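You operate a simulated robot arm through the tools that you are given. There is no shell and no other tool. Be economical: measure what you need, move in short steps, check, and stop when the job is done.

You run a simulated robot arm. Do the job below in one go: nothing can be reset, and whatever is moved stays where it is left.

JOB
Two sections are low on air: bring both up with the last compressor run.
Fine: teal and pink limiters, the larger flow in the lowest section's inlet, the other in the next lowest; press the orange run button once, limiters back on their pads.
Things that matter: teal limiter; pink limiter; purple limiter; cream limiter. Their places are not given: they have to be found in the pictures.

The check looks at the end state, three seconds after you hand in, the way a careful person would. Anything else that was tipped, shoved, dropped, spilled or broken makes it a failure.

ROBOT AND FRAMES
A 6-joint arm with a two-finger parallel gripper, fixed in place. Base frame: the origin is at the foot of the arm, x ahead of it, y to its left, z up; the work surface is at about z = 840. Readings come in mm, rad, newtons and seconds.
With the tool pointing down near the work surface it reaches from about 160 to 840 mm from the base axis. Its first joint turns from -2.897 to 2.897 rad. Payload 3.91 kg.
The tool frame sits at the grasp point between the pads (the TCP): z along the fingers, y along the line on which they close. The tips reach 30 mm beyond it. Largest opening 110 mm; finger width 20, thickness 10; the body of the gripper, 48 by 112 mm, starts 55 mm behind the TCP.
Orientation is told as [roll, pitch, yaw] about the base's x, y, z axes, in that order, counted from this pose: with the fingers straight down and closing along the base's y, the tool's x points along the base's -x, its y along +y and its z along -z.

CONTROLS
- The arm moves only by the tool servo_tool. Its argument "commands" is a list of rows, each an object (a shift or turn left out is 0, a gripper value left out holds the last) with "claw": the finger opening in mm, from 0 to 110; "offset": the shift along the tool's x, y, z in units of 200 mm (1.0 is 200 mm), a list of three; "rot": the turn, a rotation vector about the tool's x, y, z in units of 45 degrees (1.0 is 45 degrees), a list of three. In form: [{"claw": claw, "offset": [tx, ty, tz], "rot": [wx, wy, wz]}, ...]. A call has 1 to 12 rows; each row is the pose to reach, as a shift and turn from the pose commanded when the call began, along the tool's axes at that moment. A call with a number of a shift or a turn outside -1 to 1 is refused whole. Rows are played at 5 a second. More than 50 mm and 0.15 rad between two rows, or a gripper value outside its range, and nothing of the call is played. Where a pose cannot be reached the arm comes as near as it can. A force on the tool above 90 N (or 10 N above the force at the start of the call, whichever is more), or a blocked arm, ends the call early, and 0.2 s more pass. The fingers move at their own pace (about 108 mm/s each) and stop on an object; they squeeze with about 39 N. The grip force told is the motor's: it shows also when the fingers shut on nothing. Time passes only in rows, and 0.2 s behind the last, so rows that repeat a pose let the fingers close. The reply holds the time, the measured pose of the TCP, the force on the tool along the base axes, the opening and the grip force, in the units named above and with some noise.
- Cameras (640 x 400 px; columns grow to the right, rows downward): "scene" is fixed at [402.4, 500.2, 1431.1]; the picture's right is [-1.00, -0.09, 0.00], its down [-0.05, 0.50, -0.87] and it looks along [0.08, -0.86, -0.50] (base axes); focal length 360 px, centre (320, 200). "wrist" rides on the gripper at [77, 7, -114] in the tool frame; the picture's right is [-0.09, 1.00, 0.00], its down [-0.80, -0.07, -0.59] and it looks along [-0.59, -0.05, 0.80] (tool axes); focal length 270 px, centre (320, 200).
- get_image(camera): a new picture of that camera. It takes no simulated time.
- slide_trunk(by): slides the trunk up (or, below 0, down) by that many mm; the arm rides with it, the base frame stays. It gives what a move gives, with no picture.
- probe_pixels(camera, pixels): for up to 12 pixels [column, row] of the newest picture of that camera ("zoom" is the newest enlarged one), the place [x, y, z] in the base frame of the surface seen there, good to about 2 mm. It takes no simulated time.
- enlarge(camera, box): a new picture of the part [left, top, right, bottom] of that camera's present view, enlarged. It takes no simulated time.
- sign_off(): hands the job in; it is judged then, once.

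Keep the steps short. Do not move on a guess: measure, check each grasp and each placing, and mend mistakes. In all there are 80 turns and 54 pictures (those below and enlarged ones count). Leave the gripper open and the arm clear of the work at the hand-in unless told otherwise, and finish with a single line.

The tools are called after "Call:" as name(argument=value, ...) on one line, values as JSON. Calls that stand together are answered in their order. servo_tool: Moves the arm, as the interface text tells. Its arguments: {"type":"object","properties":{"commands":{"type":"array","items":{"type":"object","properties":{"claw":{"type":"number"},"offset":{"type":"array","items":{"type":"number"}},"rot":{"type":"array","items":{"type":"number"}}}}}},"required":["commands"]} The other tools are called the same way: slide_trunk (by) slides the trunk up or down; get_image (camera) takes a picture; probe_pixels (camera, pixels) gives the place of the surface under pixels of a picture; enlarge (camera, box) takes an enlarged picture of a part of a camera's view; sign_off () hands the job in.

At the start:

```text
time: 0.0
tcp_pos: [193.3, -392.8, 1180.5]
tool_rot: [0.0, -0.001, 0.0]
force: [0.1, -0.1, 0.2]
finger_gap: 110.0
grip_force: 0.0
trunk travel left (down, up): [-425.0, 115.0]
```

scene: 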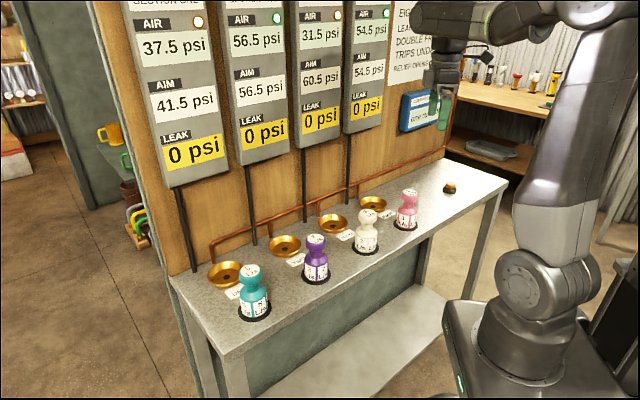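
wrist: 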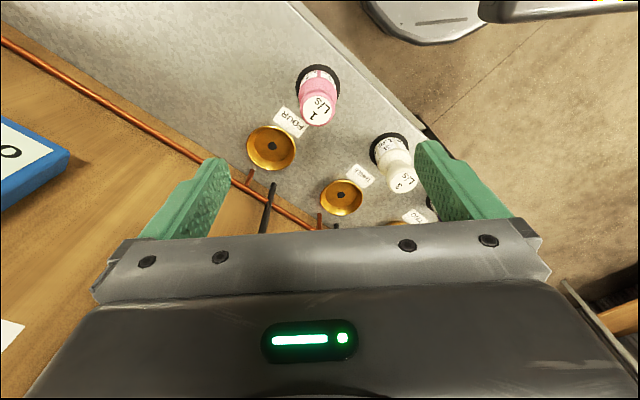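

I see four gauges, four limiters, four inlets, an orange button at about (450,188), and a notice at top right. I'll enlarge these to read them.

Call:
enlarge(camera="scene", box=[120, 0, 280, 100])

Call:
enlarge(camera="scene", box=[280, 0, 440, 100])

Call:
enlarge(camera="scene", box=[190, 230, 350, 330])

Call:
enlarge(camera="scene", box=[310, 170, 470, 270])

```text
4.00 times, centred on (200, 50) of scene
```

zoom: 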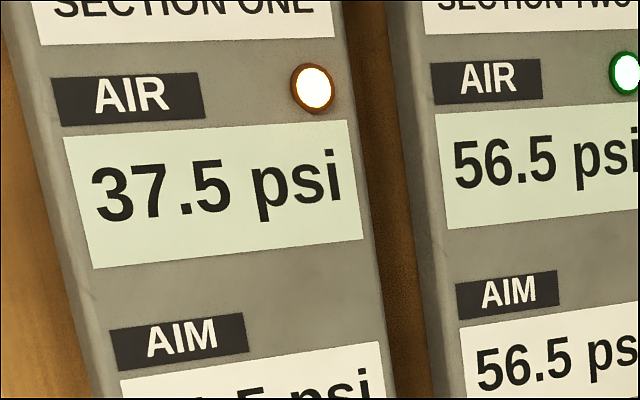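

```text
4.00 times, centred on (360, 50) of scene
```

zoom: 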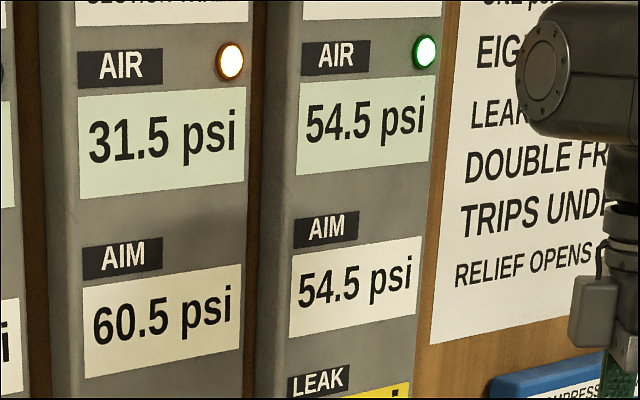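

```text
4.00 times, centred on (270, 280) of scene
```

zoom: 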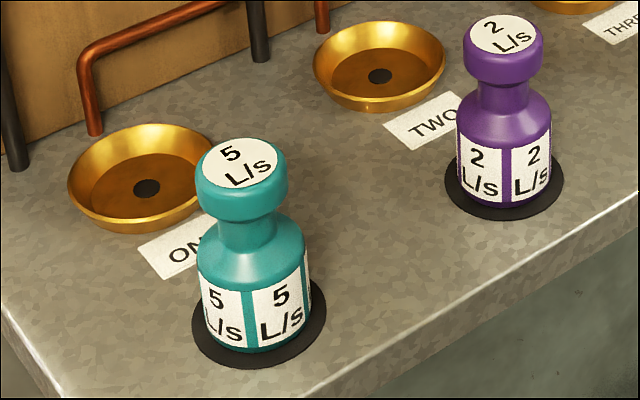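

```text
4.00 times, centred on (390, 220) of scene
```

zoom: 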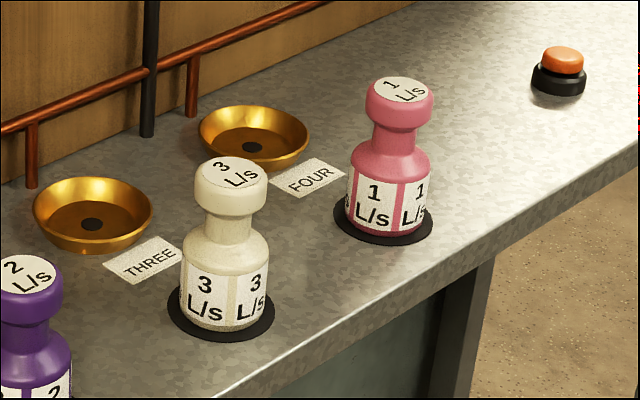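

Section THREE is the lowest at 31.5 and ONE is next at 37.5. Teal is 5 L/s and pink is 1 L/s. Next I'll probe the limiters, inlets and button, and look at the partly hidden notice and the blue box.

Call:
get_image(camera="scene")

Call:
probe_pixels(camera="scene", pixels=[[250, 270], [255, 305], [409, 193], [404, 218], [333, 226], [226, 276], [373, 206], [285, 247], [450, 185], [316, 240], [366, 214], [420, 60]])

Call:
enlarge(camera="scene", box=[380, 60, 480, 150])

```text
47 pictures are left
```

scene: 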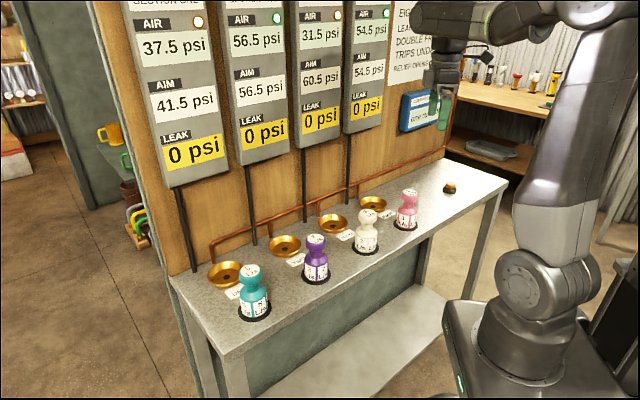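

```text
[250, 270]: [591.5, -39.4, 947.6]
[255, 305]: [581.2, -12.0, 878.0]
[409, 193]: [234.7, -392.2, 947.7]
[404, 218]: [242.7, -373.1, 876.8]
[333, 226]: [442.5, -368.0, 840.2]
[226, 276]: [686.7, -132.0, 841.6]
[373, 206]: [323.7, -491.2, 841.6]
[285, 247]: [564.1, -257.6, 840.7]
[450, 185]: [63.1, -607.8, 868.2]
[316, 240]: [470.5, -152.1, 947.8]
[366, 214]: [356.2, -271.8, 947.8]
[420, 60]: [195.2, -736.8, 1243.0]
```

```text
4.44 times, centred on (430, 105) of scene
```

zoom: 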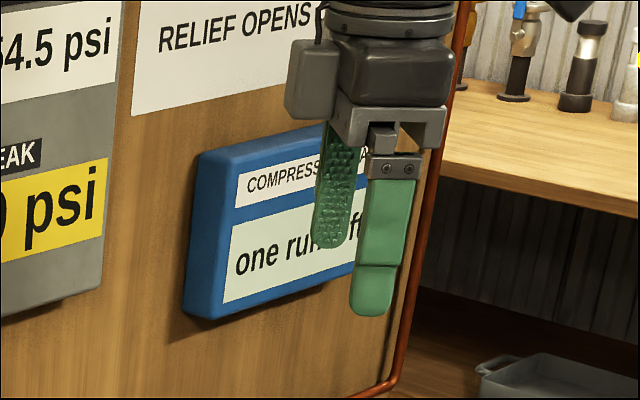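

The wall runs at 45°. I'll measure the limiter's head profile, the dish rims, the wall and the gauge protrusion from the scene picture.

Call:
probe_pixels(camera="scene", pixels=[[195, 175], [180, 150], [160, 200], [195, 240], [321, 120], [325, 170], [214, 240], [366, 110], [366, 170], [184, 220], [400, 240], [222, 160]])

Call:
enlarge(camera="scene", box=[200, 250, 296, 330])

Call:
probe_pixels(camera="zoom", pixels=[[300, 108], [370, 108], [440, 108], [330, 92], [350, 170], [335, 200], [320, 215], [310, 250], [60, 185], [280, 185], [170, 125], [165, 255]])

```text
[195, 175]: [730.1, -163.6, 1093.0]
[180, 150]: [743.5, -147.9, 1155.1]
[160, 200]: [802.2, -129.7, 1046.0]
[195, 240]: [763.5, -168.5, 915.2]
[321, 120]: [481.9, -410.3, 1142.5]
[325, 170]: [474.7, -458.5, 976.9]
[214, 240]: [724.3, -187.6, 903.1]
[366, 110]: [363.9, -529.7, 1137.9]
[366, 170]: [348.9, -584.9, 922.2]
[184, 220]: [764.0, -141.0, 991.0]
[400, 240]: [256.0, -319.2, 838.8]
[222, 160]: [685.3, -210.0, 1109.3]
```

```text
5.00 times, centred on (248, 290) of scene
```

zoom: 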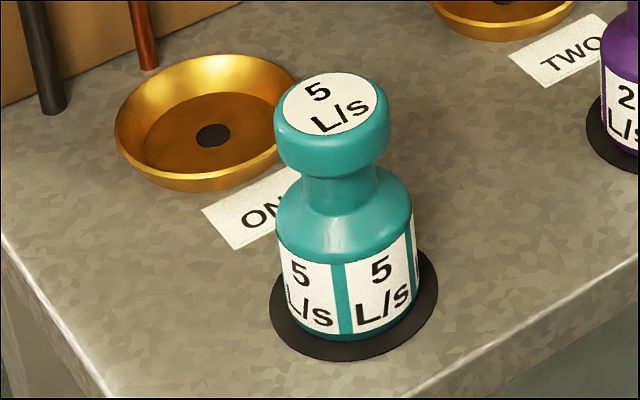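

```text
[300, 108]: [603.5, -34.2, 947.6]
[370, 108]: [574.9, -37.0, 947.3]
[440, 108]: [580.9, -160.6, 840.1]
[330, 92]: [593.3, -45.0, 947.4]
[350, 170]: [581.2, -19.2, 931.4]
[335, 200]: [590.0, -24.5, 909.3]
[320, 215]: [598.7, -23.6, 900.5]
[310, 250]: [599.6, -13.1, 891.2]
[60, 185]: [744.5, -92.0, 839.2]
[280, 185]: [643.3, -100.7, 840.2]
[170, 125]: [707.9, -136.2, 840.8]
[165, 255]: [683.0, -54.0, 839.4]
```

Gauge faces are 51 mm in front of the inlet axes, so I'll grip the heads with the fingers closing along the row and the hand tilted outward. First I'll yaw +45° about tool z while moving above pink, staying high.

Call:
servo_tool(commands=[{"claw": 110, "offset": [-0.037, 0.004, 0.06], "rot": [0, 0, 0.167]}, {"offset": [-0.075, 0.008, 0.13], "rot": [0, 0, 0.333]}, {"offset": [-0.11, 0.012, 0.2], "rot": [0, 0, 0.5]}, {"offset": [-0.15, 0.016, 0.27], "rot": [0, 0, 0.667]}, {"offset": [-0.19, 0.02, 0.34], "rot": [0, 0, 0.833]}, {"offset": [-0.225, 0.025, 0.4], "rot": [0, 0, 1.0]}, {"offset": [-0.225, 0.025, 0.4], "rot": [0, 0, 1.0]}])

Call:
get_image(camera="scene")

Call:
get_image(camera="wrist")

Call:
enlarge(camera="scene", box=[376, 0, 472, 60])

```text
time: 1.6
tcp_pos: [239.5, -388.2, 1101.2]
tool_rot: [-0.001, 0.001, -0.786]
force: [-0.1, 1.7, -0.5]
finger_gap: 110.0
grip_force: 0.1
trunk travel left (down, up): [-425.0, 115.0]
```

```text
44 pictures are left
```

scene: 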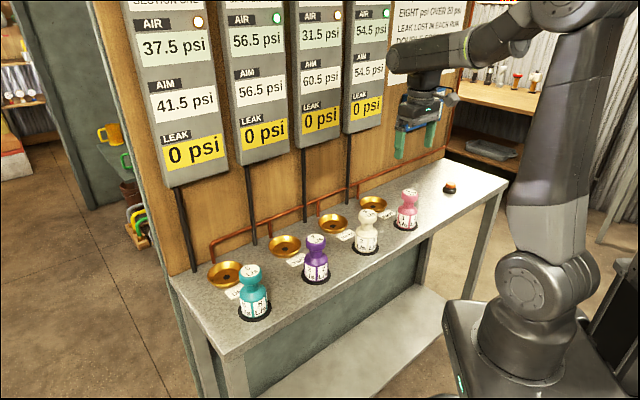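

```text
43 pictures are left
```

wrist: 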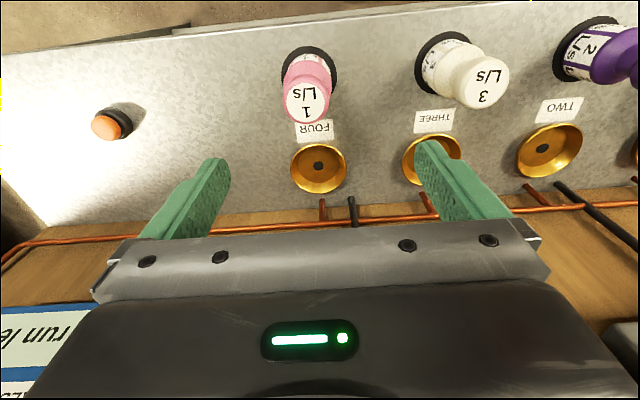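

```text
6.67 times, centred on (424, 30) of scene
```

zoom: 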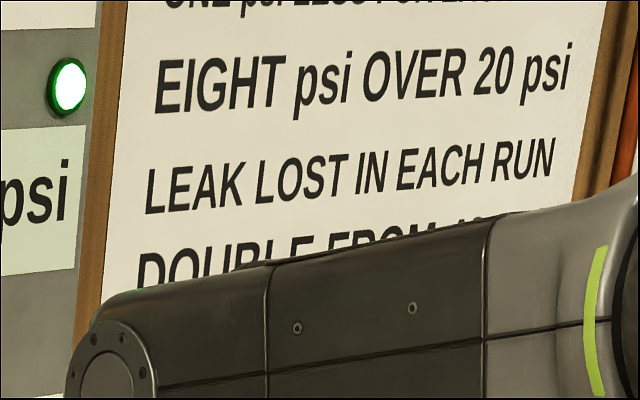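

The notice is only partly visible so far, so I'll read the rest later when the arm is lower. Now I'll measure pink's head and pad, and the inlets, from the wrist view.

Call:
probe_pixels(camera="wrist", pixels=[[307, 103], [287, 103], [327, 103], [307, 84], [307, 122], [310, 50], [319, 166], [295, 166], [344, 166], [319, 146], [319, 190], [107, 125]])

Call:
enlarge(camera="wrist", box=[240, 30, 400, 130])

Call:
probe_pixels(camera="zoom", pixels=[[268, 360], [190, 290], [345, 290], [268, 210], [170, 150], [275, 70], [380, 170], [270, 300]])

```text
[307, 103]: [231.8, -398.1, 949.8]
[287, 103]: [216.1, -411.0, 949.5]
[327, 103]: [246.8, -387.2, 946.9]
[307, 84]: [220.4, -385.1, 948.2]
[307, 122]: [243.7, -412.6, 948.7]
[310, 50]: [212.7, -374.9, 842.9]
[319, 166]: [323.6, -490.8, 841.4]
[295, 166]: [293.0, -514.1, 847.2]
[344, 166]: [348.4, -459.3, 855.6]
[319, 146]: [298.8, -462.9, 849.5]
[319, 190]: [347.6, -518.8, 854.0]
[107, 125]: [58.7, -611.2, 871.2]
```

```text
4.00 times, centred on (320, 80) of wrist
```

zoom: 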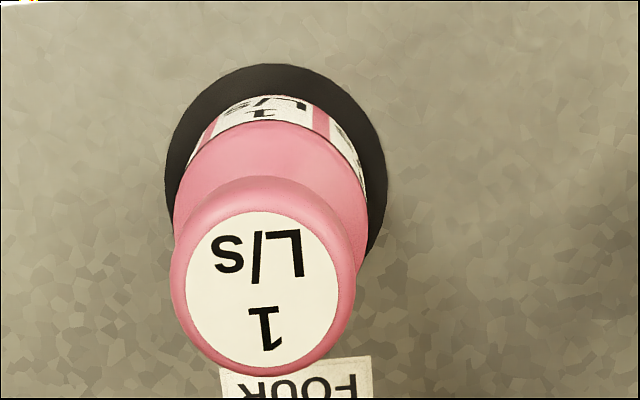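

```text
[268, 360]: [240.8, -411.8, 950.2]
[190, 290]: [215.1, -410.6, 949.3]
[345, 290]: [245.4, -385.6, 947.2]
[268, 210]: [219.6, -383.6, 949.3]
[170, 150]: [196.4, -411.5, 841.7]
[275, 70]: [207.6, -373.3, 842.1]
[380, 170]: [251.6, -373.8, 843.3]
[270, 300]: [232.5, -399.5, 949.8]
```

Pink's head is centred at about (231,-398), 42 mm wide, with its top at z≈949. The row axes are d=-119/51/222/392 along the wall, with pads at n≈-444 and inlets at n≈-577. Next I'll lower to z≈1010 above pink while tilting the hand 0.3 rad outward.

Call:
servo_tool(commands=[{"claw": 90, "offset": [-0.002, -0.021, 0.15], "rot": [0, -0.127, 0]}, {"offset": [-0.005, -0.043, 0.3], "rot": [0, -0.255, 0]}, {"offset": [-0.007, -0.064, 0.45], "rot": [0, -0.382, 0]}, {"offset": [-0.007, -0.064, 0.45], "rot": [0, -0.382, 0]}])

Call:
get_image(camera="wrist")

Call:
enlarge(camera="scene", box=[340, 0, 500, 240])

```text
time: 2.6
tcp_pos: [231.8, -399.8, 1012.5]
tool_rot: [-0.001, -0.299, -0.787]
force: [0.5, -0.2, -0.1]
finger_gap: 90.1
grip_force: 0.1
trunk travel left (down, up): [-425.0, 115.0]
```

```text
40 pictures are left
```

wrist: 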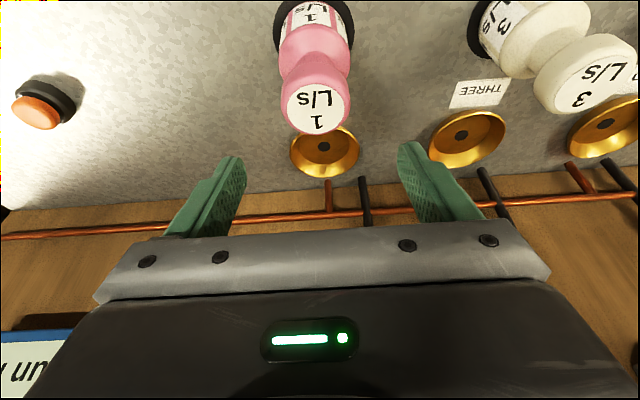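

```text
1.67 times, centred on (420, 120) of scene
```

zoom: 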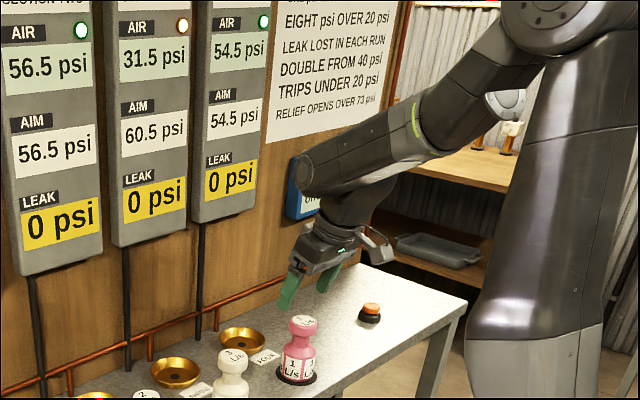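

The hand tilts correctly and the sign is now visible. I'll enlarge the top of the sign and re-measure pink's head top from the wrist picture.

Call:
enlarge(camera="scene", box=[384, 0, 448, 80])

Call:
probe_pixels(camera="wrist", pixels=[[317, 108], [292, 108], [347, 104], [318, 130], [318, 85], [317, 60], [466, 136], [325, 147]])

```text
5.00 times, centred on (416, 40) of scene
```

zoom: 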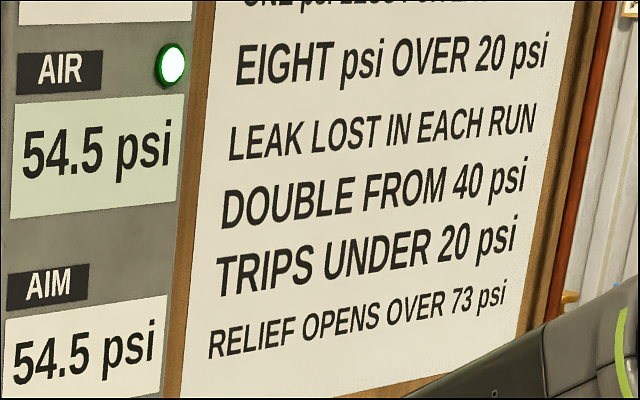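

```text
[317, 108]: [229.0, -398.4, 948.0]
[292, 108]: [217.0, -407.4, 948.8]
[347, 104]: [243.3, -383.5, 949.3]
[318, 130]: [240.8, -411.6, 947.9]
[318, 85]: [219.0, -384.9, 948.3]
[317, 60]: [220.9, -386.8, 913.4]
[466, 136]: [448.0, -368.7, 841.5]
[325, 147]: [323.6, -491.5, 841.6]
```

The sign's rule is consistent: 5 L/s gives +29 to THREE and 1 L/s gives +4 to ONE, matching the job. Pink's head is centred at (230,-398), so I'll descend straight to z≈938 with the fingers open.

Call:
servo_tool(commands=[{"offset": [0.061, 0, 0.176]}, {"offset": [0.122, 0, 0.352]}, {"offset": [0.122, 0, 0.352]}])

Call:
get_image(camera="wrist")

```text
time: 3.4
tcp_pos: [229.3, -397.1, 936.7]
tool_rot: [0.0, -0.301, -0.787]
force: [0.4, 0.5, 0.3]
finger_gap: 89.9
grip_force: 0.1
trunk travel left (down, up): [-425.0, 115.0]
```

```text
37 pictures are left
```

wrist: 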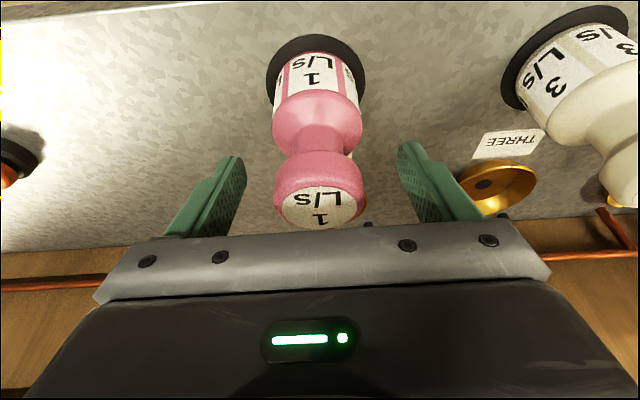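

Pink's head sits between the pads. I'll close and let the fingers settle.

Call:
servo_tool(commands=[{"claw": 60}, {"claw": 30}, {"claw": 30}, {"claw": 30}])

```text
time: 4.4
tcp_pos: [229.8, -397.0, 935.8]
tool_rot: [-0.001, -0.301, -0.784]
force: [-0.5, -1.3, 1.1]
finger_gap: 45.0
grip_force: 38.8
trunk travel left (down, up): [-425.0, 115.0]
```

Pink is held, with the gap at 45 and grip at 39 N. I'll lift it 130 mm straight up and check.

Call:
servo_tool(commands=[{"offset": [-0.03, 0, -0.097]}, {"offset": [-0.096, 0, -0.31]}, {"offset": [-0.15, 0, -0.485]}, {"offset": [-0.192, 0, -0.621]}, {"offset": [-0.192, 0, -0.621]}])

Call:
get_image(camera="wrist")

```text
time: 5.6
tcp_pos: [229.7, -394.6, 1067.2]
tool_rot: [0.0, -0.3, -0.785]
force: [0.3, -0.1, -2.9]
finger_gap: 45.3
grip_force: 39.2
trunk travel left (down, up): [-425.0, 115.0]
```

```text
36 pictures are left
```

wrist: 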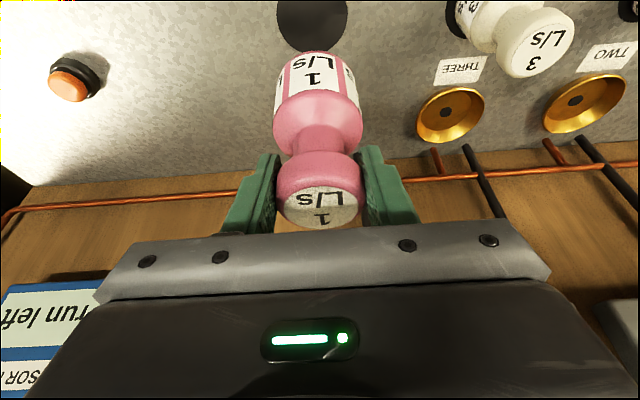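

Pink hangs upright with 45 mm gap. I'll probe the empty pad's place, then travel along the row at this height in 170 mm legs.

Call:
probe_pixels(camera="wrist", pixels=[[278, 25], [346, 20], [312, 45], [312, 10], [450, 112], [445, 112]])

Call:
servo_tool(commands=[{"offset": [0, 0.1, 0]}, {"offset": [0, 0.25, 0]}, {"offset": [0, 0.4, 0]}, {"offset": [0, 0.55, 0]}, {"offset": [0, 0.7, 0]}, {"offset": [0, 0.8, 0]}, {"offset": [0, 0.85, 0]}, {"offset": [0, 0.85, 0]}])

Call:
servo_tool(commands=[{"offset": [0, 0.1, 0]}, {"offset": [0, 0.25, 0]}, {"offset": [0, 0.4, 0]}, {"offset": [0, 0.55, 0]}, {"offset": [0, 0.7, 0]}, {"offset": [0, 0.8, 0]}, {"offset": [0, 0.85, 0]}, {"offset": [0, 0.85, 0]}])

Call:
get_image(camera="scene")

```text
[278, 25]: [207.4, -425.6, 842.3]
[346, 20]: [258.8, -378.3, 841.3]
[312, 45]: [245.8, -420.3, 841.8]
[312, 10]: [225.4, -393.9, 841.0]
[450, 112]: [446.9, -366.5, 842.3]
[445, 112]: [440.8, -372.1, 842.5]
```

```text
time: 7.4
tcp_pos: [348.3, -277.2, 1065.5]
tool_rot: [0.001, -0.3, -0.785]
force: [0.0, -0.8, -3.3]
finger_gap: 44.9
grip_force: 38.9
trunk travel left (down, up): [-425.0, 115.0]
```

```text
time: 9.2
tcp_pos: [467.8, -155.4, 1066.3]
tool_rot: [0.001, -0.3, -0.786]
force: [0.0, -0.5, -2.3]
finger_gap: 45.2
grip_force: 38.7
trunk travel left (down, up): [-425.0, 115.0]
```

```text
35 pictures are left
```

scene: 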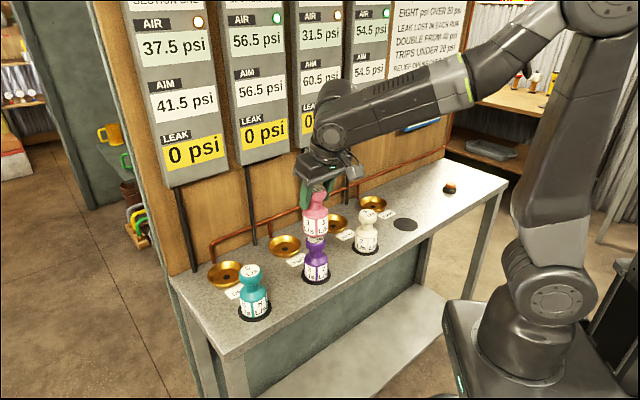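

Clear so far. I'll do the third leg, to above teal at d≈392.

Call:
servo_tool(commands=[{"offset": [0, 0.1, 0]}, {"offset": [0, 0.25, 0]}, {"offset": [0, 0.4, 0]}, {"offset": [0, 0.55, 0]}, {"offset": [0, 0.7, 0]}, {"offset": [0, 0.8, 0]}, {"offset": [0, 0.85, 0]}, {"offset": [0, 0.85, 0]}])

Call:
get_image(camera="wrist")

Call:
get_image(camera="scene")

```text
time: 11.0
tcp_pos: [587.7, -37.1, 1065.7]
tool_rot: [0.0, -0.299, -0.785]
force: [0.0, 0.2, -3.0]
finger_gap: 45.0
grip_force: 38.9
trunk travel left (down, up): [-425.0, 115.0]
```

```text
34 pictures are left
```

wrist: 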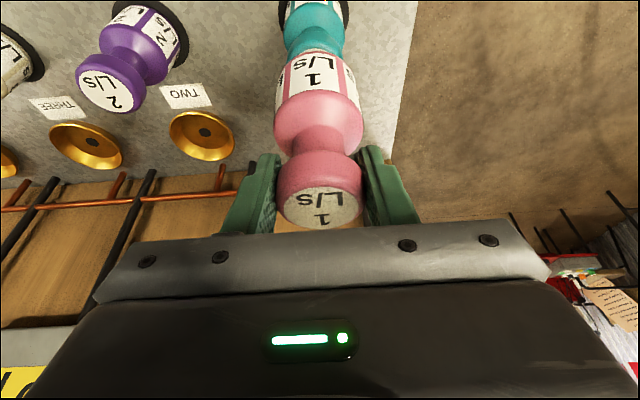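

```text
33 pictures are left
```

scene: 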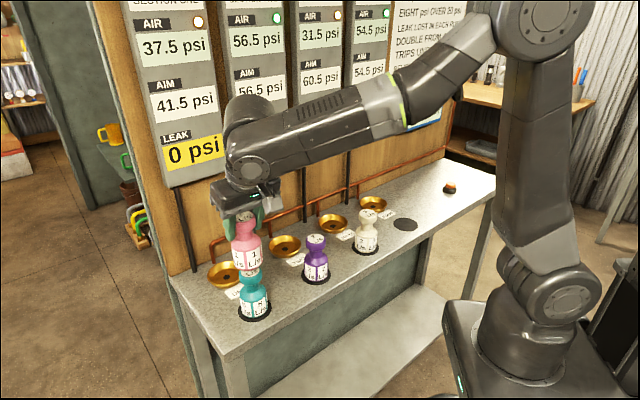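

I'll check how far the wrist joint reaches toward the gauges and probe inlet ONE again.

Call:
probe_pixels(camera="scene", pixels=[[226, 277], [232, 105], [245, 100], [265, 100], [228, 150], [250, 170], [215, 190], [240, 215], [212, 212], [218, 265], [300, 130]])

Call:
enlarge(camera="scene", box=[180, 80, 300, 320])

```text
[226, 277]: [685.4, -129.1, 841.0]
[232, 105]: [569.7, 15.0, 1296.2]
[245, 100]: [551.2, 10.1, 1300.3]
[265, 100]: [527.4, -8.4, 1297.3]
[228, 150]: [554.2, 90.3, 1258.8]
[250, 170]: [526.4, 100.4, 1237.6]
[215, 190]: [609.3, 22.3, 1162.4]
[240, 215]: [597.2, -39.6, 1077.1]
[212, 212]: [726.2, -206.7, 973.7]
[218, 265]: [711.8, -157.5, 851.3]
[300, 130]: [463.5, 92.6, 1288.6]
```

```text
1.67 times, centred on (240, 200) of scene
```

zoom: 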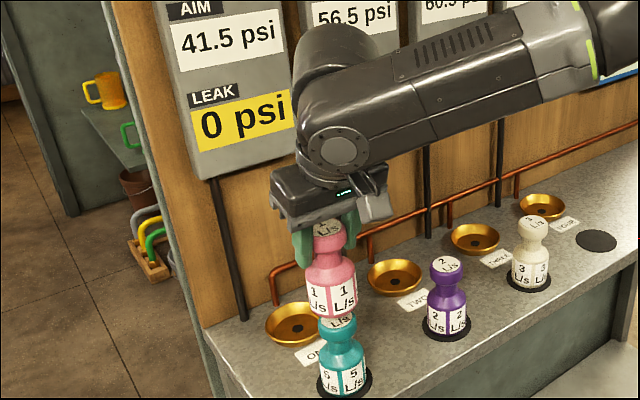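

There is ample clearance to the gauges (about 85 mm at the joint). I'll move toward the wall by 135 mm at height, to above inlet ONE.

Call:
servo_tool(commands=[{"offset": [-0.08, 0.002, 0.025]}, {"offset": [-0.21, 0.005, 0.065]}, {"offset": [-0.35, 0.008, 0.108]}, {"offset": [-0.49, 0.011, 0.152]}, {"offset": [-0.6, 0.014, 0.186]}, {"offset": [-0.647, 0.015, 0.2]}, {"offset": [-0.647, 0.015, 0.2]}])

Call:
get_image(camera="wrist")

Call:
get_image(camera="scene")

```text
time: 12.6
tcp_pos: [686.3, -129.0, 1066.9]
tool_rot: [0.001, -0.3, -0.785]
force: [0.5, 0.4, -3.4]
finger_gap: 45.2
grip_force: 39.4
trunk travel left (down, up): [-425.0, 115.0]
```

```text
31 pictures are left
```

wrist: 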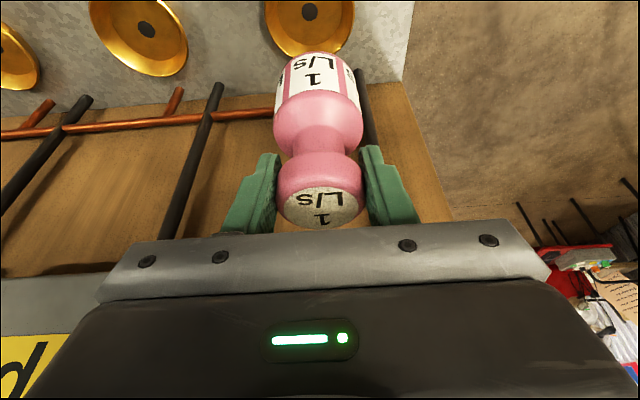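

```text
30 pictures are left
```

scene: 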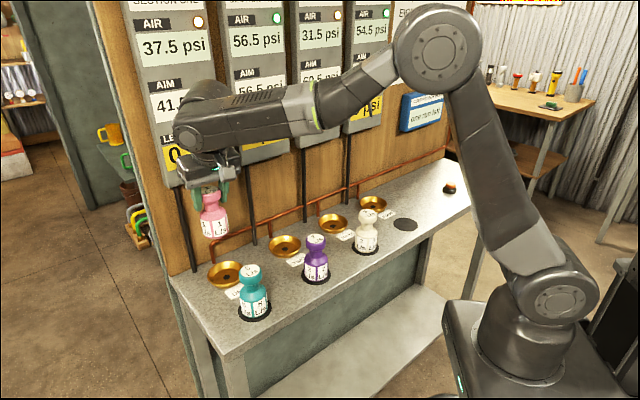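

Inlet ONE's hole is at wrist pixel (309,12). I'll probe it and some rim points.

Call:
probe_pixels(camera="wrist", pixels=[[309, 12], [303, 12], [316, 12], [309, 5], [309, 19], [266, 20], [353, 20], [275, 15], [343, 15], [310, 56]])

```text
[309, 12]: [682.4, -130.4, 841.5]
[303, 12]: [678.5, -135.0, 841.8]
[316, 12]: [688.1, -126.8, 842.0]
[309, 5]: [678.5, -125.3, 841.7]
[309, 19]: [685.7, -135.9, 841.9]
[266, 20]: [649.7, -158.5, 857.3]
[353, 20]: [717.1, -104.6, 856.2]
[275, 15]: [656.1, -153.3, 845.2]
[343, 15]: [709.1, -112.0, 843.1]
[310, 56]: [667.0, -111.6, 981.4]
```

The hole centre is about (683,-131), so I need about 2.5 mm less along d. I'll lower 126 mm, leaving a few mm.

Call:
servo_tool(commands=[{"offset": [0.04, -0.012, 0.13]}, {"offset": [0.085, -0.012, 0.28]}, {"offset": [0.13, -0.012, 0.42]}, {"offset": [0.165, -0.012, 0.535]}, {"offset": [0.186, -0.012, 0.602]}, {"offset": [0.186, -0.012, 0.602]}])

Call:
enlarge(camera="scene", box=[170, 180, 298, 330])

Call:
get_image(camera="wrist")

```text
time: 14.0
tcp_pos: [685.8, -130.2, 942.1]
tool_rot: [-0.001, -0.3, -0.787]
force: [0.3, 0.2, -3.4]
finger_gap: 44.8
grip_force: 39.4
trunk travel left (down, up): [-425.0, 115.0]
```

```text
2.67 times, centred on (234, 255) of scene
```

zoom: 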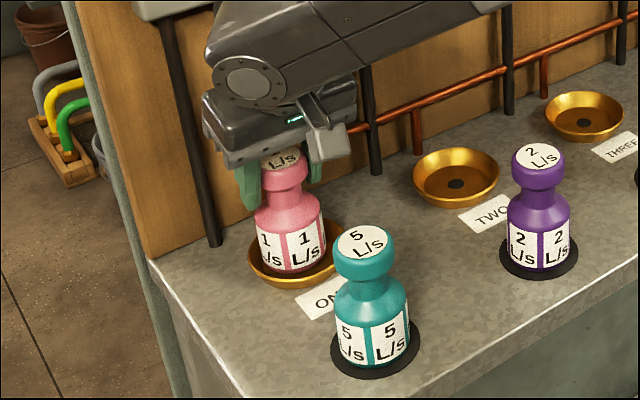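

```text
28 pictures are left
```

wrist: 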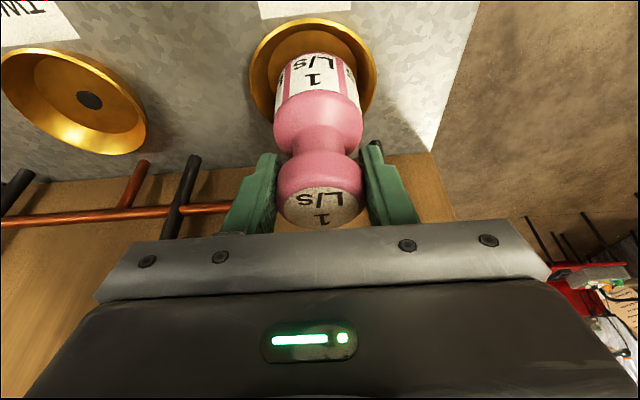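

The limiter is inside the dish. I'll lower the last few mm slowly, watching force.

Call:
servo_tool(commands=[{"offset": [0.003, 0, 0.0095]}, {"offset": [0.0059, 0, 0.019]}, {"offset": [0.0059, 0, 0.019]}])

Call:
servo_tool(commands=[{"offset": [0.0022, 0, 0.007]}, {"offset": [0.0022, 0, 0.007]}])

```text
time: 14.8
tcp_pos: [684.2, -131.1, 937.7]
tool_rot: [-0.001, -0.3, -0.785]
force: [-6.6, 2.0, 4.7]
finger_gap: 44.9
grip_force: 38.7
trunk travel left (down, up): [-425.0, 115.0]
```

```text
time: 15.4
tcp_pos: [683.0, -130.8, 939.0]
tool_rot: [0.002, -0.302, -0.785]
force: [-9.7, 4.0, 14.7]
finger_gap: 44.9
grip_force: 39.3
trunk travel left (down, up): [-425.0, 115.0]
```

There is contact at about 15 N upward with a small sideways push from the dish. I'll open the fingers gently and look.

Call:
servo_tool(commands=[{"claw": 52}, {"claw": 65}, {"claw": 80}, {"claw": 80}])

Call:
get_image(camera="wrist")

Call:
enlarge(camera="scene", box=[170, 180, 298, 330])

```text
time: 16.4
tcp_pos: [685.9, -130.8, 935.9]
tool_rot: [-0.001, -0.299, -0.785]
force: [-0.1, -0.4, 1.2]
finger_gap: 79.9
grip_force: 0.0
trunk travel left (down, up): [-425.0, 115.0]
```

```text
27 pictures are left
```

wrist: 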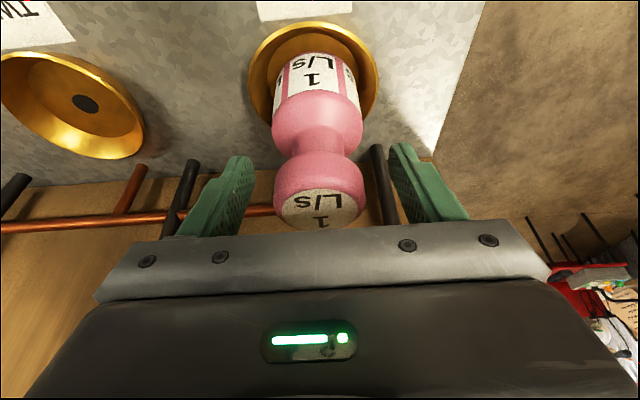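

```text
2.67 times, centred on (234, 255) of scene
```

zoom: 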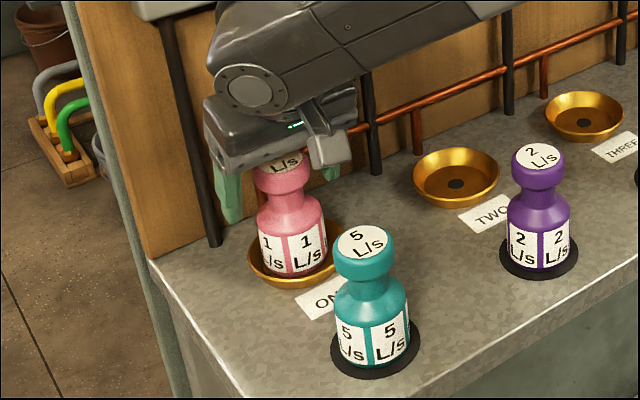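

Pink stands in inlet ONE. I'll probe its top for height and level, then rise 130 mm straight.

Call:
probe_pixels(camera="wrist", pixels=[[320, 205], [300, 205], [340, 205], [320, 192], [320, 220]])

Call:
servo_tool(commands=[{"offset": [-0.03, 0, -0.097]}, {"offset": [-0.096, 0, -0.31]}, {"offset": [-0.15, 0, -0.485]}, {"offset": [-0.192, 0, -0.621]}, {"offset": [-0.192, 0, -0.621]}])

Call:
servo_tool(commands=[{"offset": [0.08, 0, -0.025]}, {"offset": [0.21, 0, -0.065]}, {"offset": [0.35, 0, -0.108]}, {"offset": [0.49, 0, -0.152]}, {"offset": [0.59, 0, -0.182]}, {"offset": [0.63, 0, -0.195]}, {"offset": [0.63, 0, -0.195]}])

Call:
get_image(camera="wrist")

```text
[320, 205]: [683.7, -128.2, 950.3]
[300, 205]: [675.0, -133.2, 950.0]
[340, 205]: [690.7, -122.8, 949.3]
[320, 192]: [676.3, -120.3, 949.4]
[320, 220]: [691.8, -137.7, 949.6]
```

```text
time: 17.6
tcp_pos: [685.3, -130.3, 1064.9]
tool_rot: [0.0, -0.301, -0.785]
force: [-0.9, 0.1, 0.0]
finger_gap: 80.0
grip_force: 0.0
trunk travel left (down, up): [-425.0, 115.0]
```

```text
time: 19.2
tcp_pos: [591.3, -36.1, 1065.3]
tool_rot: [0.001, -0.301, -0.784]
force: [-0.4, -0.5, 0.1]
finger_gap: 80.1
grip_force: 0.2
trunk travel left (down, up): [-425.0, 115.0]
```

```text
25 pictures are left
```

wrist: 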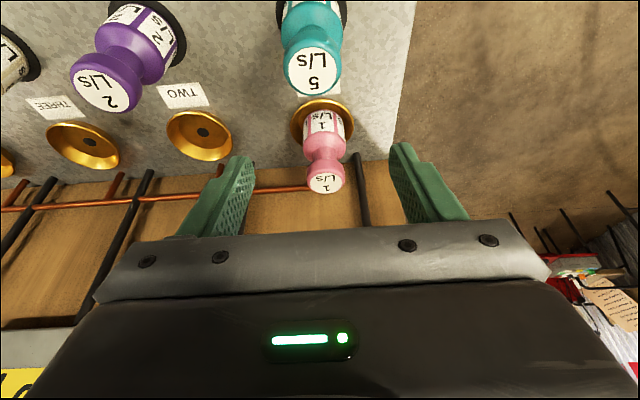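

Pink sits level, with its top at 949–950. Teal's head top is at about (313,71), so I'll probe it.

Call:
probe_pixels(camera="wrist", pixels=[[313, 71], [287, 71], [340, 71], [313, 49], [313, 92], [202, 132], [90, 142]])

```text
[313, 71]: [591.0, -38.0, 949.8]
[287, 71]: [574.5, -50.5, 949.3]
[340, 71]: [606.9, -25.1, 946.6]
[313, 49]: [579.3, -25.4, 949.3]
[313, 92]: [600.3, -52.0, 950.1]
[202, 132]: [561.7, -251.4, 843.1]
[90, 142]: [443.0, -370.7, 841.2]
```

Teal's centre is about (590,-38), so I'll shift -2 mm in d and go down 128 mm with 90 opening.

Call:
servo_tool(commands=[{"claw": 90, "offset": [0.04, -0.01, 0.13]}, {"offset": [0.085, -0.01, 0.28]}, {"offset": [0.13, -0.01, 0.42]}, {"offset": [0.165, -0.01, 0.535]}, {"offset": [0.189, -0.01, 0.611]}, {"offset": [0.189, -0.01, 0.611]}])

Call:
get_image(camera="wrist")

```text
time: 20.6
tcp_pos: [591.8, -38.8, 935.7]
tool_rot: [0.0, -0.3, -0.786]
force: [0.2, 0.1, -0.8]
finger_gap: 89.9
grip_force: 0.1
trunk travel left (down, up): [-425.0, 115.0]
```

```text
24 pictures are left
```

wrist: 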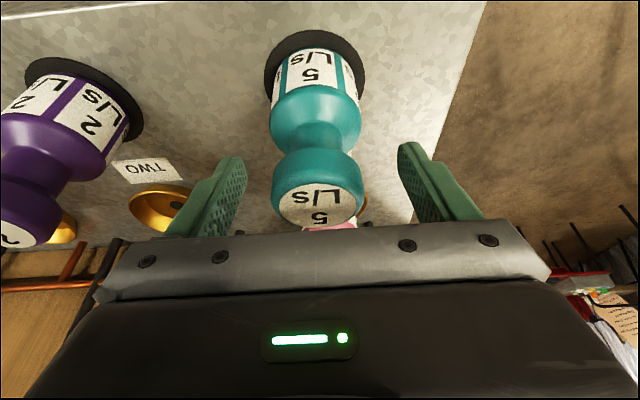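

Teal is between the pads. I'll close, then lift 130 mm.

Call:
servo_tool(commands=[{"claw": 60}, {"claw": 30}, {"claw": 30}, {"claw": 30}])

Call:
servo_tool(commands=[{"offset": [-0.03, 0, -0.097]}, {"offset": [-0.096, 0, -0.31]}, {"offset": [-0.15, 0, -0.485]}, {"offset": [-0.192, 0, -0.621]}, {"offset": [-0.192, 0, -0.621]}])

Call:
get_image(camera="wrist")

```text
time: 21.6
tcp_pos: [590.3, -38.8, 935.8]
tool_rot: [0.0, -0.3, -0.783]
force: [-0.3, -0.6, 0.8]
finger_gap: 45.1
grip_force: 38.5
trunk travel left (down, up): [-425.0, 115.0]
```

```text
time: 22.8
tcp_pos: [589.3, -39.6, 1067.4]
tool_rot: [0.0, -0.3, -0.784]
force: [0.4, 0.0, -2.9]
finger_gap: 44.8
grip_force: 39.3
trunk travel left (down, up): [-425.0, 115.0]
```

```text
23 pictures are left
```

wrist: 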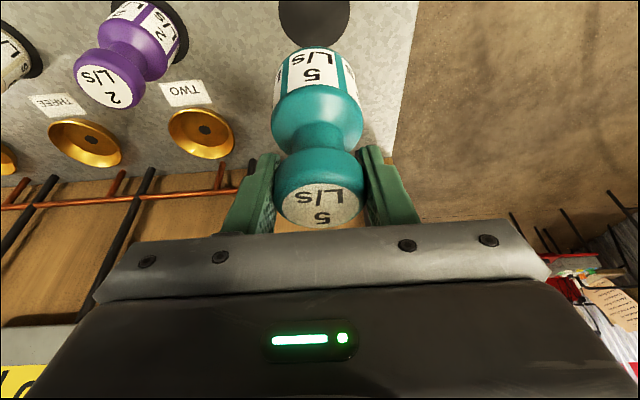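

Teal is held. I'll move two legs of 169 mm back along the row to column THREE (d≈51.5).

Call:
servo_tool(commands=[{"offset": [0, -0.1, 0]}, {"offset": [0, -0.25, 0]}, {"offset": [0, -0.4, 0]}, {"offset": [0, -0.55, 0]}, {"offset": [0, -0.7, 0]}, {"offset": [0, -0.8, 0]}, {"offset": [0, -0.846, 0]}, {"offset": [0, -0.846, 0]}])

Call:
servo_tool(commands=[{"offset": [0, -0.1, 0]}, {"offset": [0, -0.25, 0]}, {"offset": [0, -0.4, 0]}, {"offset": [0, -0.55, 0]}, {"offset": [0, -0.7, 0]}, {"offset": [0, -0.8, 0]}, {"offset": [0, -0.846, 0]}, {"offset": [0, -0.846, 0]}])

Call:
servo_tool(commands=[{"offset": [-0.08, 0, 0.025]}, {"offset": [-0.21, 0, 0.065]}, {"offset": [-0.35, 0, 0.108]}, {"offset": [-0.49, 0, 0.152]}, {"offset": [-0.58, 0, 0.18]}, {"offset": [-0.627, 0, 0.194]}, {"offset": [-0.627, 0, 0.194]}])

Call:
get_image(camera="wrist")

```text
time: 24.6
tcp_pos: [472.3, -157.8, 1067.5]
tool_rot: [-0.001, -0.301, -0.785]
force: [0.3, -0.1, -3.4]
finger_gap: 45.0
grip_force: 39.2
trunk travel left (down, up): [-425.0, 115.0]
```

```text
time: 26.4
tcp_pos: [349.5, -277.3, 1067.1]
tool_rot: [0.001, -0.299, -0.786]
force: [-0.2, 0.7, -4.0]
finger_gap: 45.0
grip_force: 38.5
trunk travel left (down, up): [-425.0, 115.0]
```

```text
time: 28.0
tcp_pos: [444.2, -372.6, 1066.3]
tool_rot: [0.0, -0.302, -0.785]
force: [-0.4, -0.1, -3.2]
finger_gap: 44.5
grip_force: 39.0
trunk travel left (down, up): [-425.0, 115.0]
```

```text
22 pictures are left
```

wrist: 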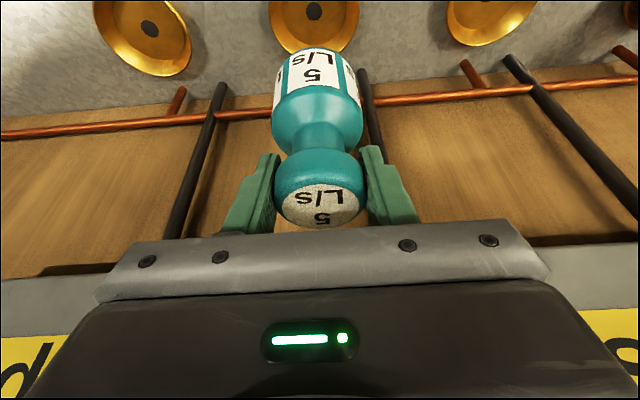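

Inlet THREE's hole is at (314,11). I'll probe it and the rim.

Call:
probe_pixels(camera="wrist", pixels=[[314, 11], [307, 11], [322, 11], [314, 4], [314, 19], [270, 18], [358, 18]])

```text
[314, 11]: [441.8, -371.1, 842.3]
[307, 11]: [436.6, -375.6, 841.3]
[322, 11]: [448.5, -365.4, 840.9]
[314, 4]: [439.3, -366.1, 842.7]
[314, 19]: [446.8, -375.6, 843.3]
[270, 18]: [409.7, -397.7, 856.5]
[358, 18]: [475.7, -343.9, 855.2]
```

I'm aligned in d and will shift 2 mm outward. I'll descend 126 mm, then settle.

Call:
servo_tool(commands=[{"offset": [0.05, 0.001, 0.127]}, {"offset": [0.095, 0.001, 0.277]}, {"offset": [0.14, 0.001, 0.417]}, {"offset": [0.175, 0.001, 0.532]}, {"offset": [0.1955, 0.001, 0.599]}, {"offset": [0.1955, 0.001, 0.599]}])

Call:
servo_tool(commands=[{"offset": [0.003, 0, 0.0095]}, {"offset": [0.0059, 0, 0.019]}, {"offset": [0.0059, 0, 0.019]}])

Call:
get_image(camera="wrist")

```text
time: 29.4
tcp_pos: [442.6, -371.1, 942.6]
tool_rot: [-0.001, -0.302, -0.786]
force: [-0.8, -0.8, -3.3]
finger_gap: 44.8
grip_force: 39.1
trunk travel left (down, up): [-425.0, 115.0]
```

```text
time: 30.2
tcp_pos: [443.0, -370.1, 936.9]
tool_rot: [0.0, -0.301, -0.786]
force: [-0.7, -0.7, -3.2]
finger_gap: 44.8
grip_force: 38.9
trunk travel left (down, up): [-425.0, 115.0]
```

```text
21 pictures are left
```

wrist: 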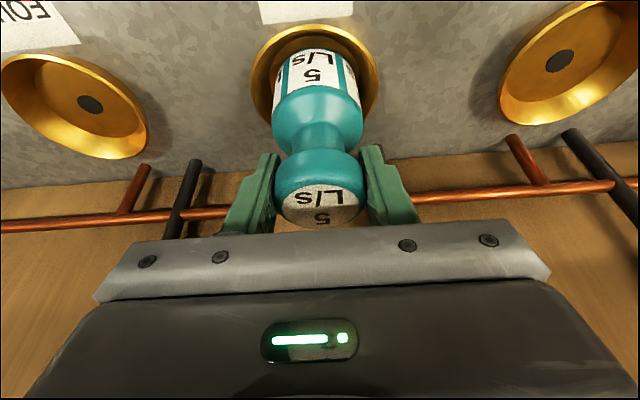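

No contact yet and well centred. I'll lower 1.5 mm more, then open.

Call:
servo_tool(commands=[{"offset": [0.0022, 0, 0.007]}, {"offset": [0.0022, 0, 0.007]}])

Call:
servo_tool(commands=[{"claw": 52}, {"claw": 65}, {"claw": 80}, {"claw": 80}])

Call:
get_image(camera="wrist")

Call:
probe_pixels(camera="wrist", pixels=[[320, 205], [300, 205], [340, 205], [320, 192], [320, 218]])

```text
time: 30.8
tcp_pos: [442.3, -369.7, 936.8]
tool_rot: [0.001, -0.3, -0.787]
force: [-0.9, -0.1, -2.4]
finger_gap: 45.1
grip_force: 39.4
trunk travel left (down, up): [-425.0, 115.0]
```

```text
time: 31.8
tcp_pos: [443.0, -370.2, 936.8]
tool_rot: [-0.001, -0.301, -0.784]
force: [-0.1, 0.6, -0.1]
finger_gap: 80.0
grip_force: 0.1
trunk travel left (down, up): [-425.0, 115.0]
```

```text
20 pictures are left
```

wrist: 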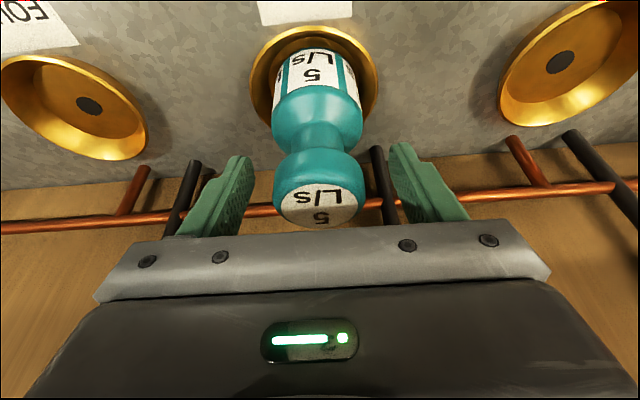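

```text
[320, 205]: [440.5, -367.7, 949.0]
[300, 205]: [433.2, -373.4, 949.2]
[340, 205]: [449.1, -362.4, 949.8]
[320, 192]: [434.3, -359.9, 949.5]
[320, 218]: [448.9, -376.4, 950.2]
```

Teal stands level in THREE. I'll rise 130 mm, move outward 100 mm (n≈-475), then travel along toward the button at d≈-388.

Call:
servo_tool(commands=[{"offset": [-0.03, 0, -0.097]}, {"offset": [-0.096, 0, -0.31]}, {"offset": [-0.15, 0, -0.485]}, {"offset": [-0.192, 0, -0.621]}, {"offset": [-0.192, 0, -0.621]}])

Call:
servo_tool(commands=[{"offset": [0.1, 0, -0.031]}, {"offset": [0.25, 0, -0.077]}, {"offset": [0.4, 0, -0.124]}, {"offset": [0.478, 0, -0.148]}, {"offset": [0.478, 0, -0.148]}])

Call:
servo_tool(commands=[{"offset": [0, -0.15, 0]}, {"offset": [0, -0.35, 0]}, {"offset": [0, -0.55, 0]}, {"offset": [0, -0.73, 0]}, {"offset": [0, -0.73, 0]}])

Call:
servo_tool(commands=[{"claw": 0, "offset": [0, -0.15, 0]}, {"offset": [0, -0.35, 0]}, {"offset": [0, -0.55, 0]}, {"offset": [0, -0.73, 0]}, {"offset": [0, -0.73, 0]}])

Call:
get_image(camera="scene")

```text
time: 33.0
tcp_pos: [443.3, -369.5, 1065.9]
tool_rot: [0.0, -0.3, -0.786]
force: [-0.5, 0.0, 0.6]
finger_gap: 80.2
grip_force: 0.1
trunk travel left (down, up): [-425.0, 115.0]
```

```text
time: 34.2
tcp_pos: [371.2, -297.5, 1066.2]
tool_rot: [-0.001, -0.3, -0.786]
force: [0.2, 0.0, 0.0]
finger_gap: 80.1
grip_force: 0.2
trunk travel left (down, up): [-425.0, 115.0]
```

```text
time: 35.4
tcp_pos: [269.1, -400.8, 1066.2]
tool_rot: [-0.002, -0.301, -0.786]
force: [0.2, -0.2, 0.4]
finger_gap: 79.9
grip_force: 0.0
trunk travel left (down, up): [-425.0, 115.0]
```

```text
time: 36.6
tcp_pos: [164.9, -505.5, 1067.0]
tool_rot: [-0.001, -0.301, -0.787]
force: [0.7, -0.5, -0.4]
finger_gap: 0.0
grip_force: 38.2
trunk travel left (down, up): [-425.0, 115.0]
```

```text
19 pictures are left
```

scene: 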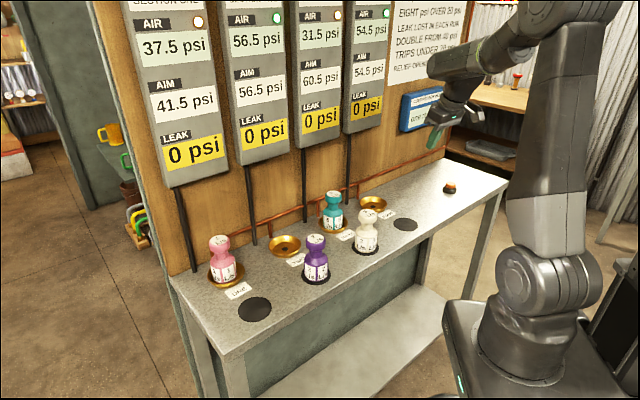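

Both are seated in the right inlets. Now I'll move the last leg to the button while untilting the hand.

Call:
servo_tool(commands=[{"offset": [0, -0.15, 0], "rot": [0, 0.08, 0]}, {"offset": [0, -0.35, 0], "rot": [0, 0.18, 0]}, {"offset": [0, -0.55, 0], "rot": [0, 0.29, 0]}, {"offset": [0, -0.73, 0], "rot": [0, 0.382, 0]}, {"offset": [0, -0.73, 0], "rot": [0, 0.382, 0]}])

Call:
get_image(camera="wrist")

```text
time: 37.8
tcp_pos: [62.7, -607.8, 1064.6]
tool_rot: [-0.001, 0.001, -0.786]
force: [-0.4, 0.4, -0.1]
finger_gap: 0.0
grip_force: 37.3
trunk travel left (down, up): [-425.0, 115.0]
```

```text
18 pictures are left
```

wrist: 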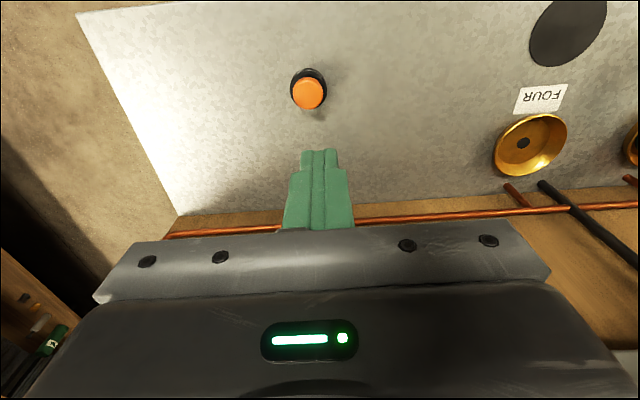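

Call:
probe_pixels(camera="wrist", pixels=[[308, 93], [296, 93], [321, 93], [308, 82], [308, 105], [340, 120]])

```text
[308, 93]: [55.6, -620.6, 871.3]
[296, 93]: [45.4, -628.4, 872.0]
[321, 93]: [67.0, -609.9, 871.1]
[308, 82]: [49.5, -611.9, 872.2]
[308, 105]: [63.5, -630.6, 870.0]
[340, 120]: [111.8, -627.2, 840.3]
```

The button centre is (56,-620) with its top at z≈871.5. I'll go to 13 mm above it with closed fingers.

Call:
servo_tool(commands=[{"offset": [-0.0195, -0.067, 0.2]}, {"offset": [-0.0195, -0.067, 0.42]}, {"offset": [-0.0195, -0.067, 0.62]}, {"offset": [-0.0195, -0.067, 0.748]}, {"offset": [-0.0195, -0.067, 0.748]}])

Call:
enlarge(camera="wrist", box=[240, 80, 400, 180])

Call:
enlarge(camera="scene", box=[400, 130, 496, 220])

```text
time: 39.0
tcp_pos: [56.1, -620.6, 914.9]
tool_rot: [0.0, -0.001, -0.786]
force: [-0.1, 0.5, 0.6]
finger_gap: 0.0
grip_force: 37.3
trunk travel left (down, up): [-425.0, 115.0]
```

```text
4.00 times, centred on (320, 130) of wrist
```

zoom: 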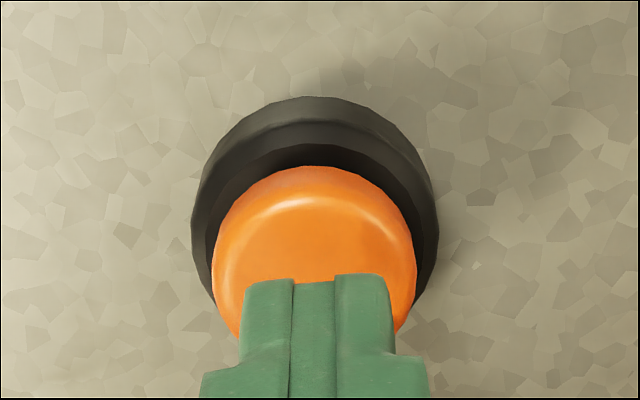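

```text
4.44 times, centred on (448, 175) of scene
```

zoom: 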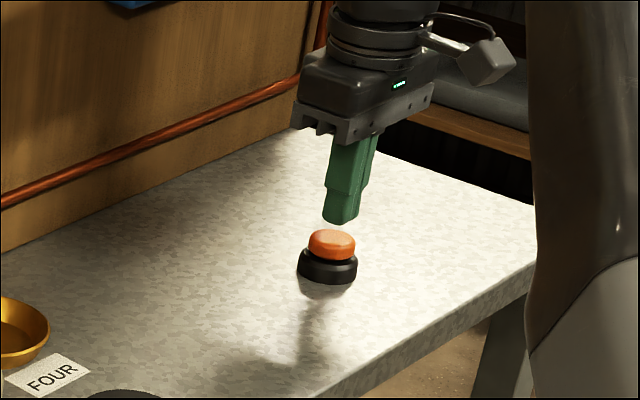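

The fingertips are right over the button. I'll press down once: 13 mm to touch plus about 6 mm travel, hold, then release in the same call.

Call:
servo_tool(commands=[{"offset": [0, 0, 0.055]}, {"offset": [0, 0, 0.08]}, {"offset": [0, 0, 0.095]}, {"offset": [0, 0, 0.095]}])

Call:
get_image(camera="scene")

```text
time: 40.0
tcp_pos: [56.2, -620.1, 895.9]
tool_rot: [-0.001, 0.0, -0.786]
force: [0.9, -0.1, 0.9]
finger_gap: 0.0
grip_force: 37.4
trunk travel left (down, up): [-425.0, 115.0]
```

```text
15 pictures are left
```

scene: 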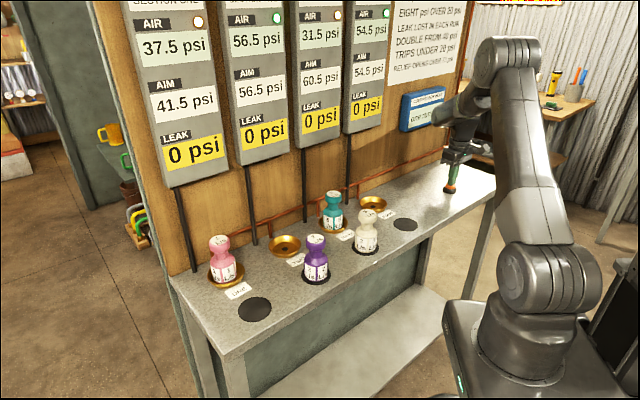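

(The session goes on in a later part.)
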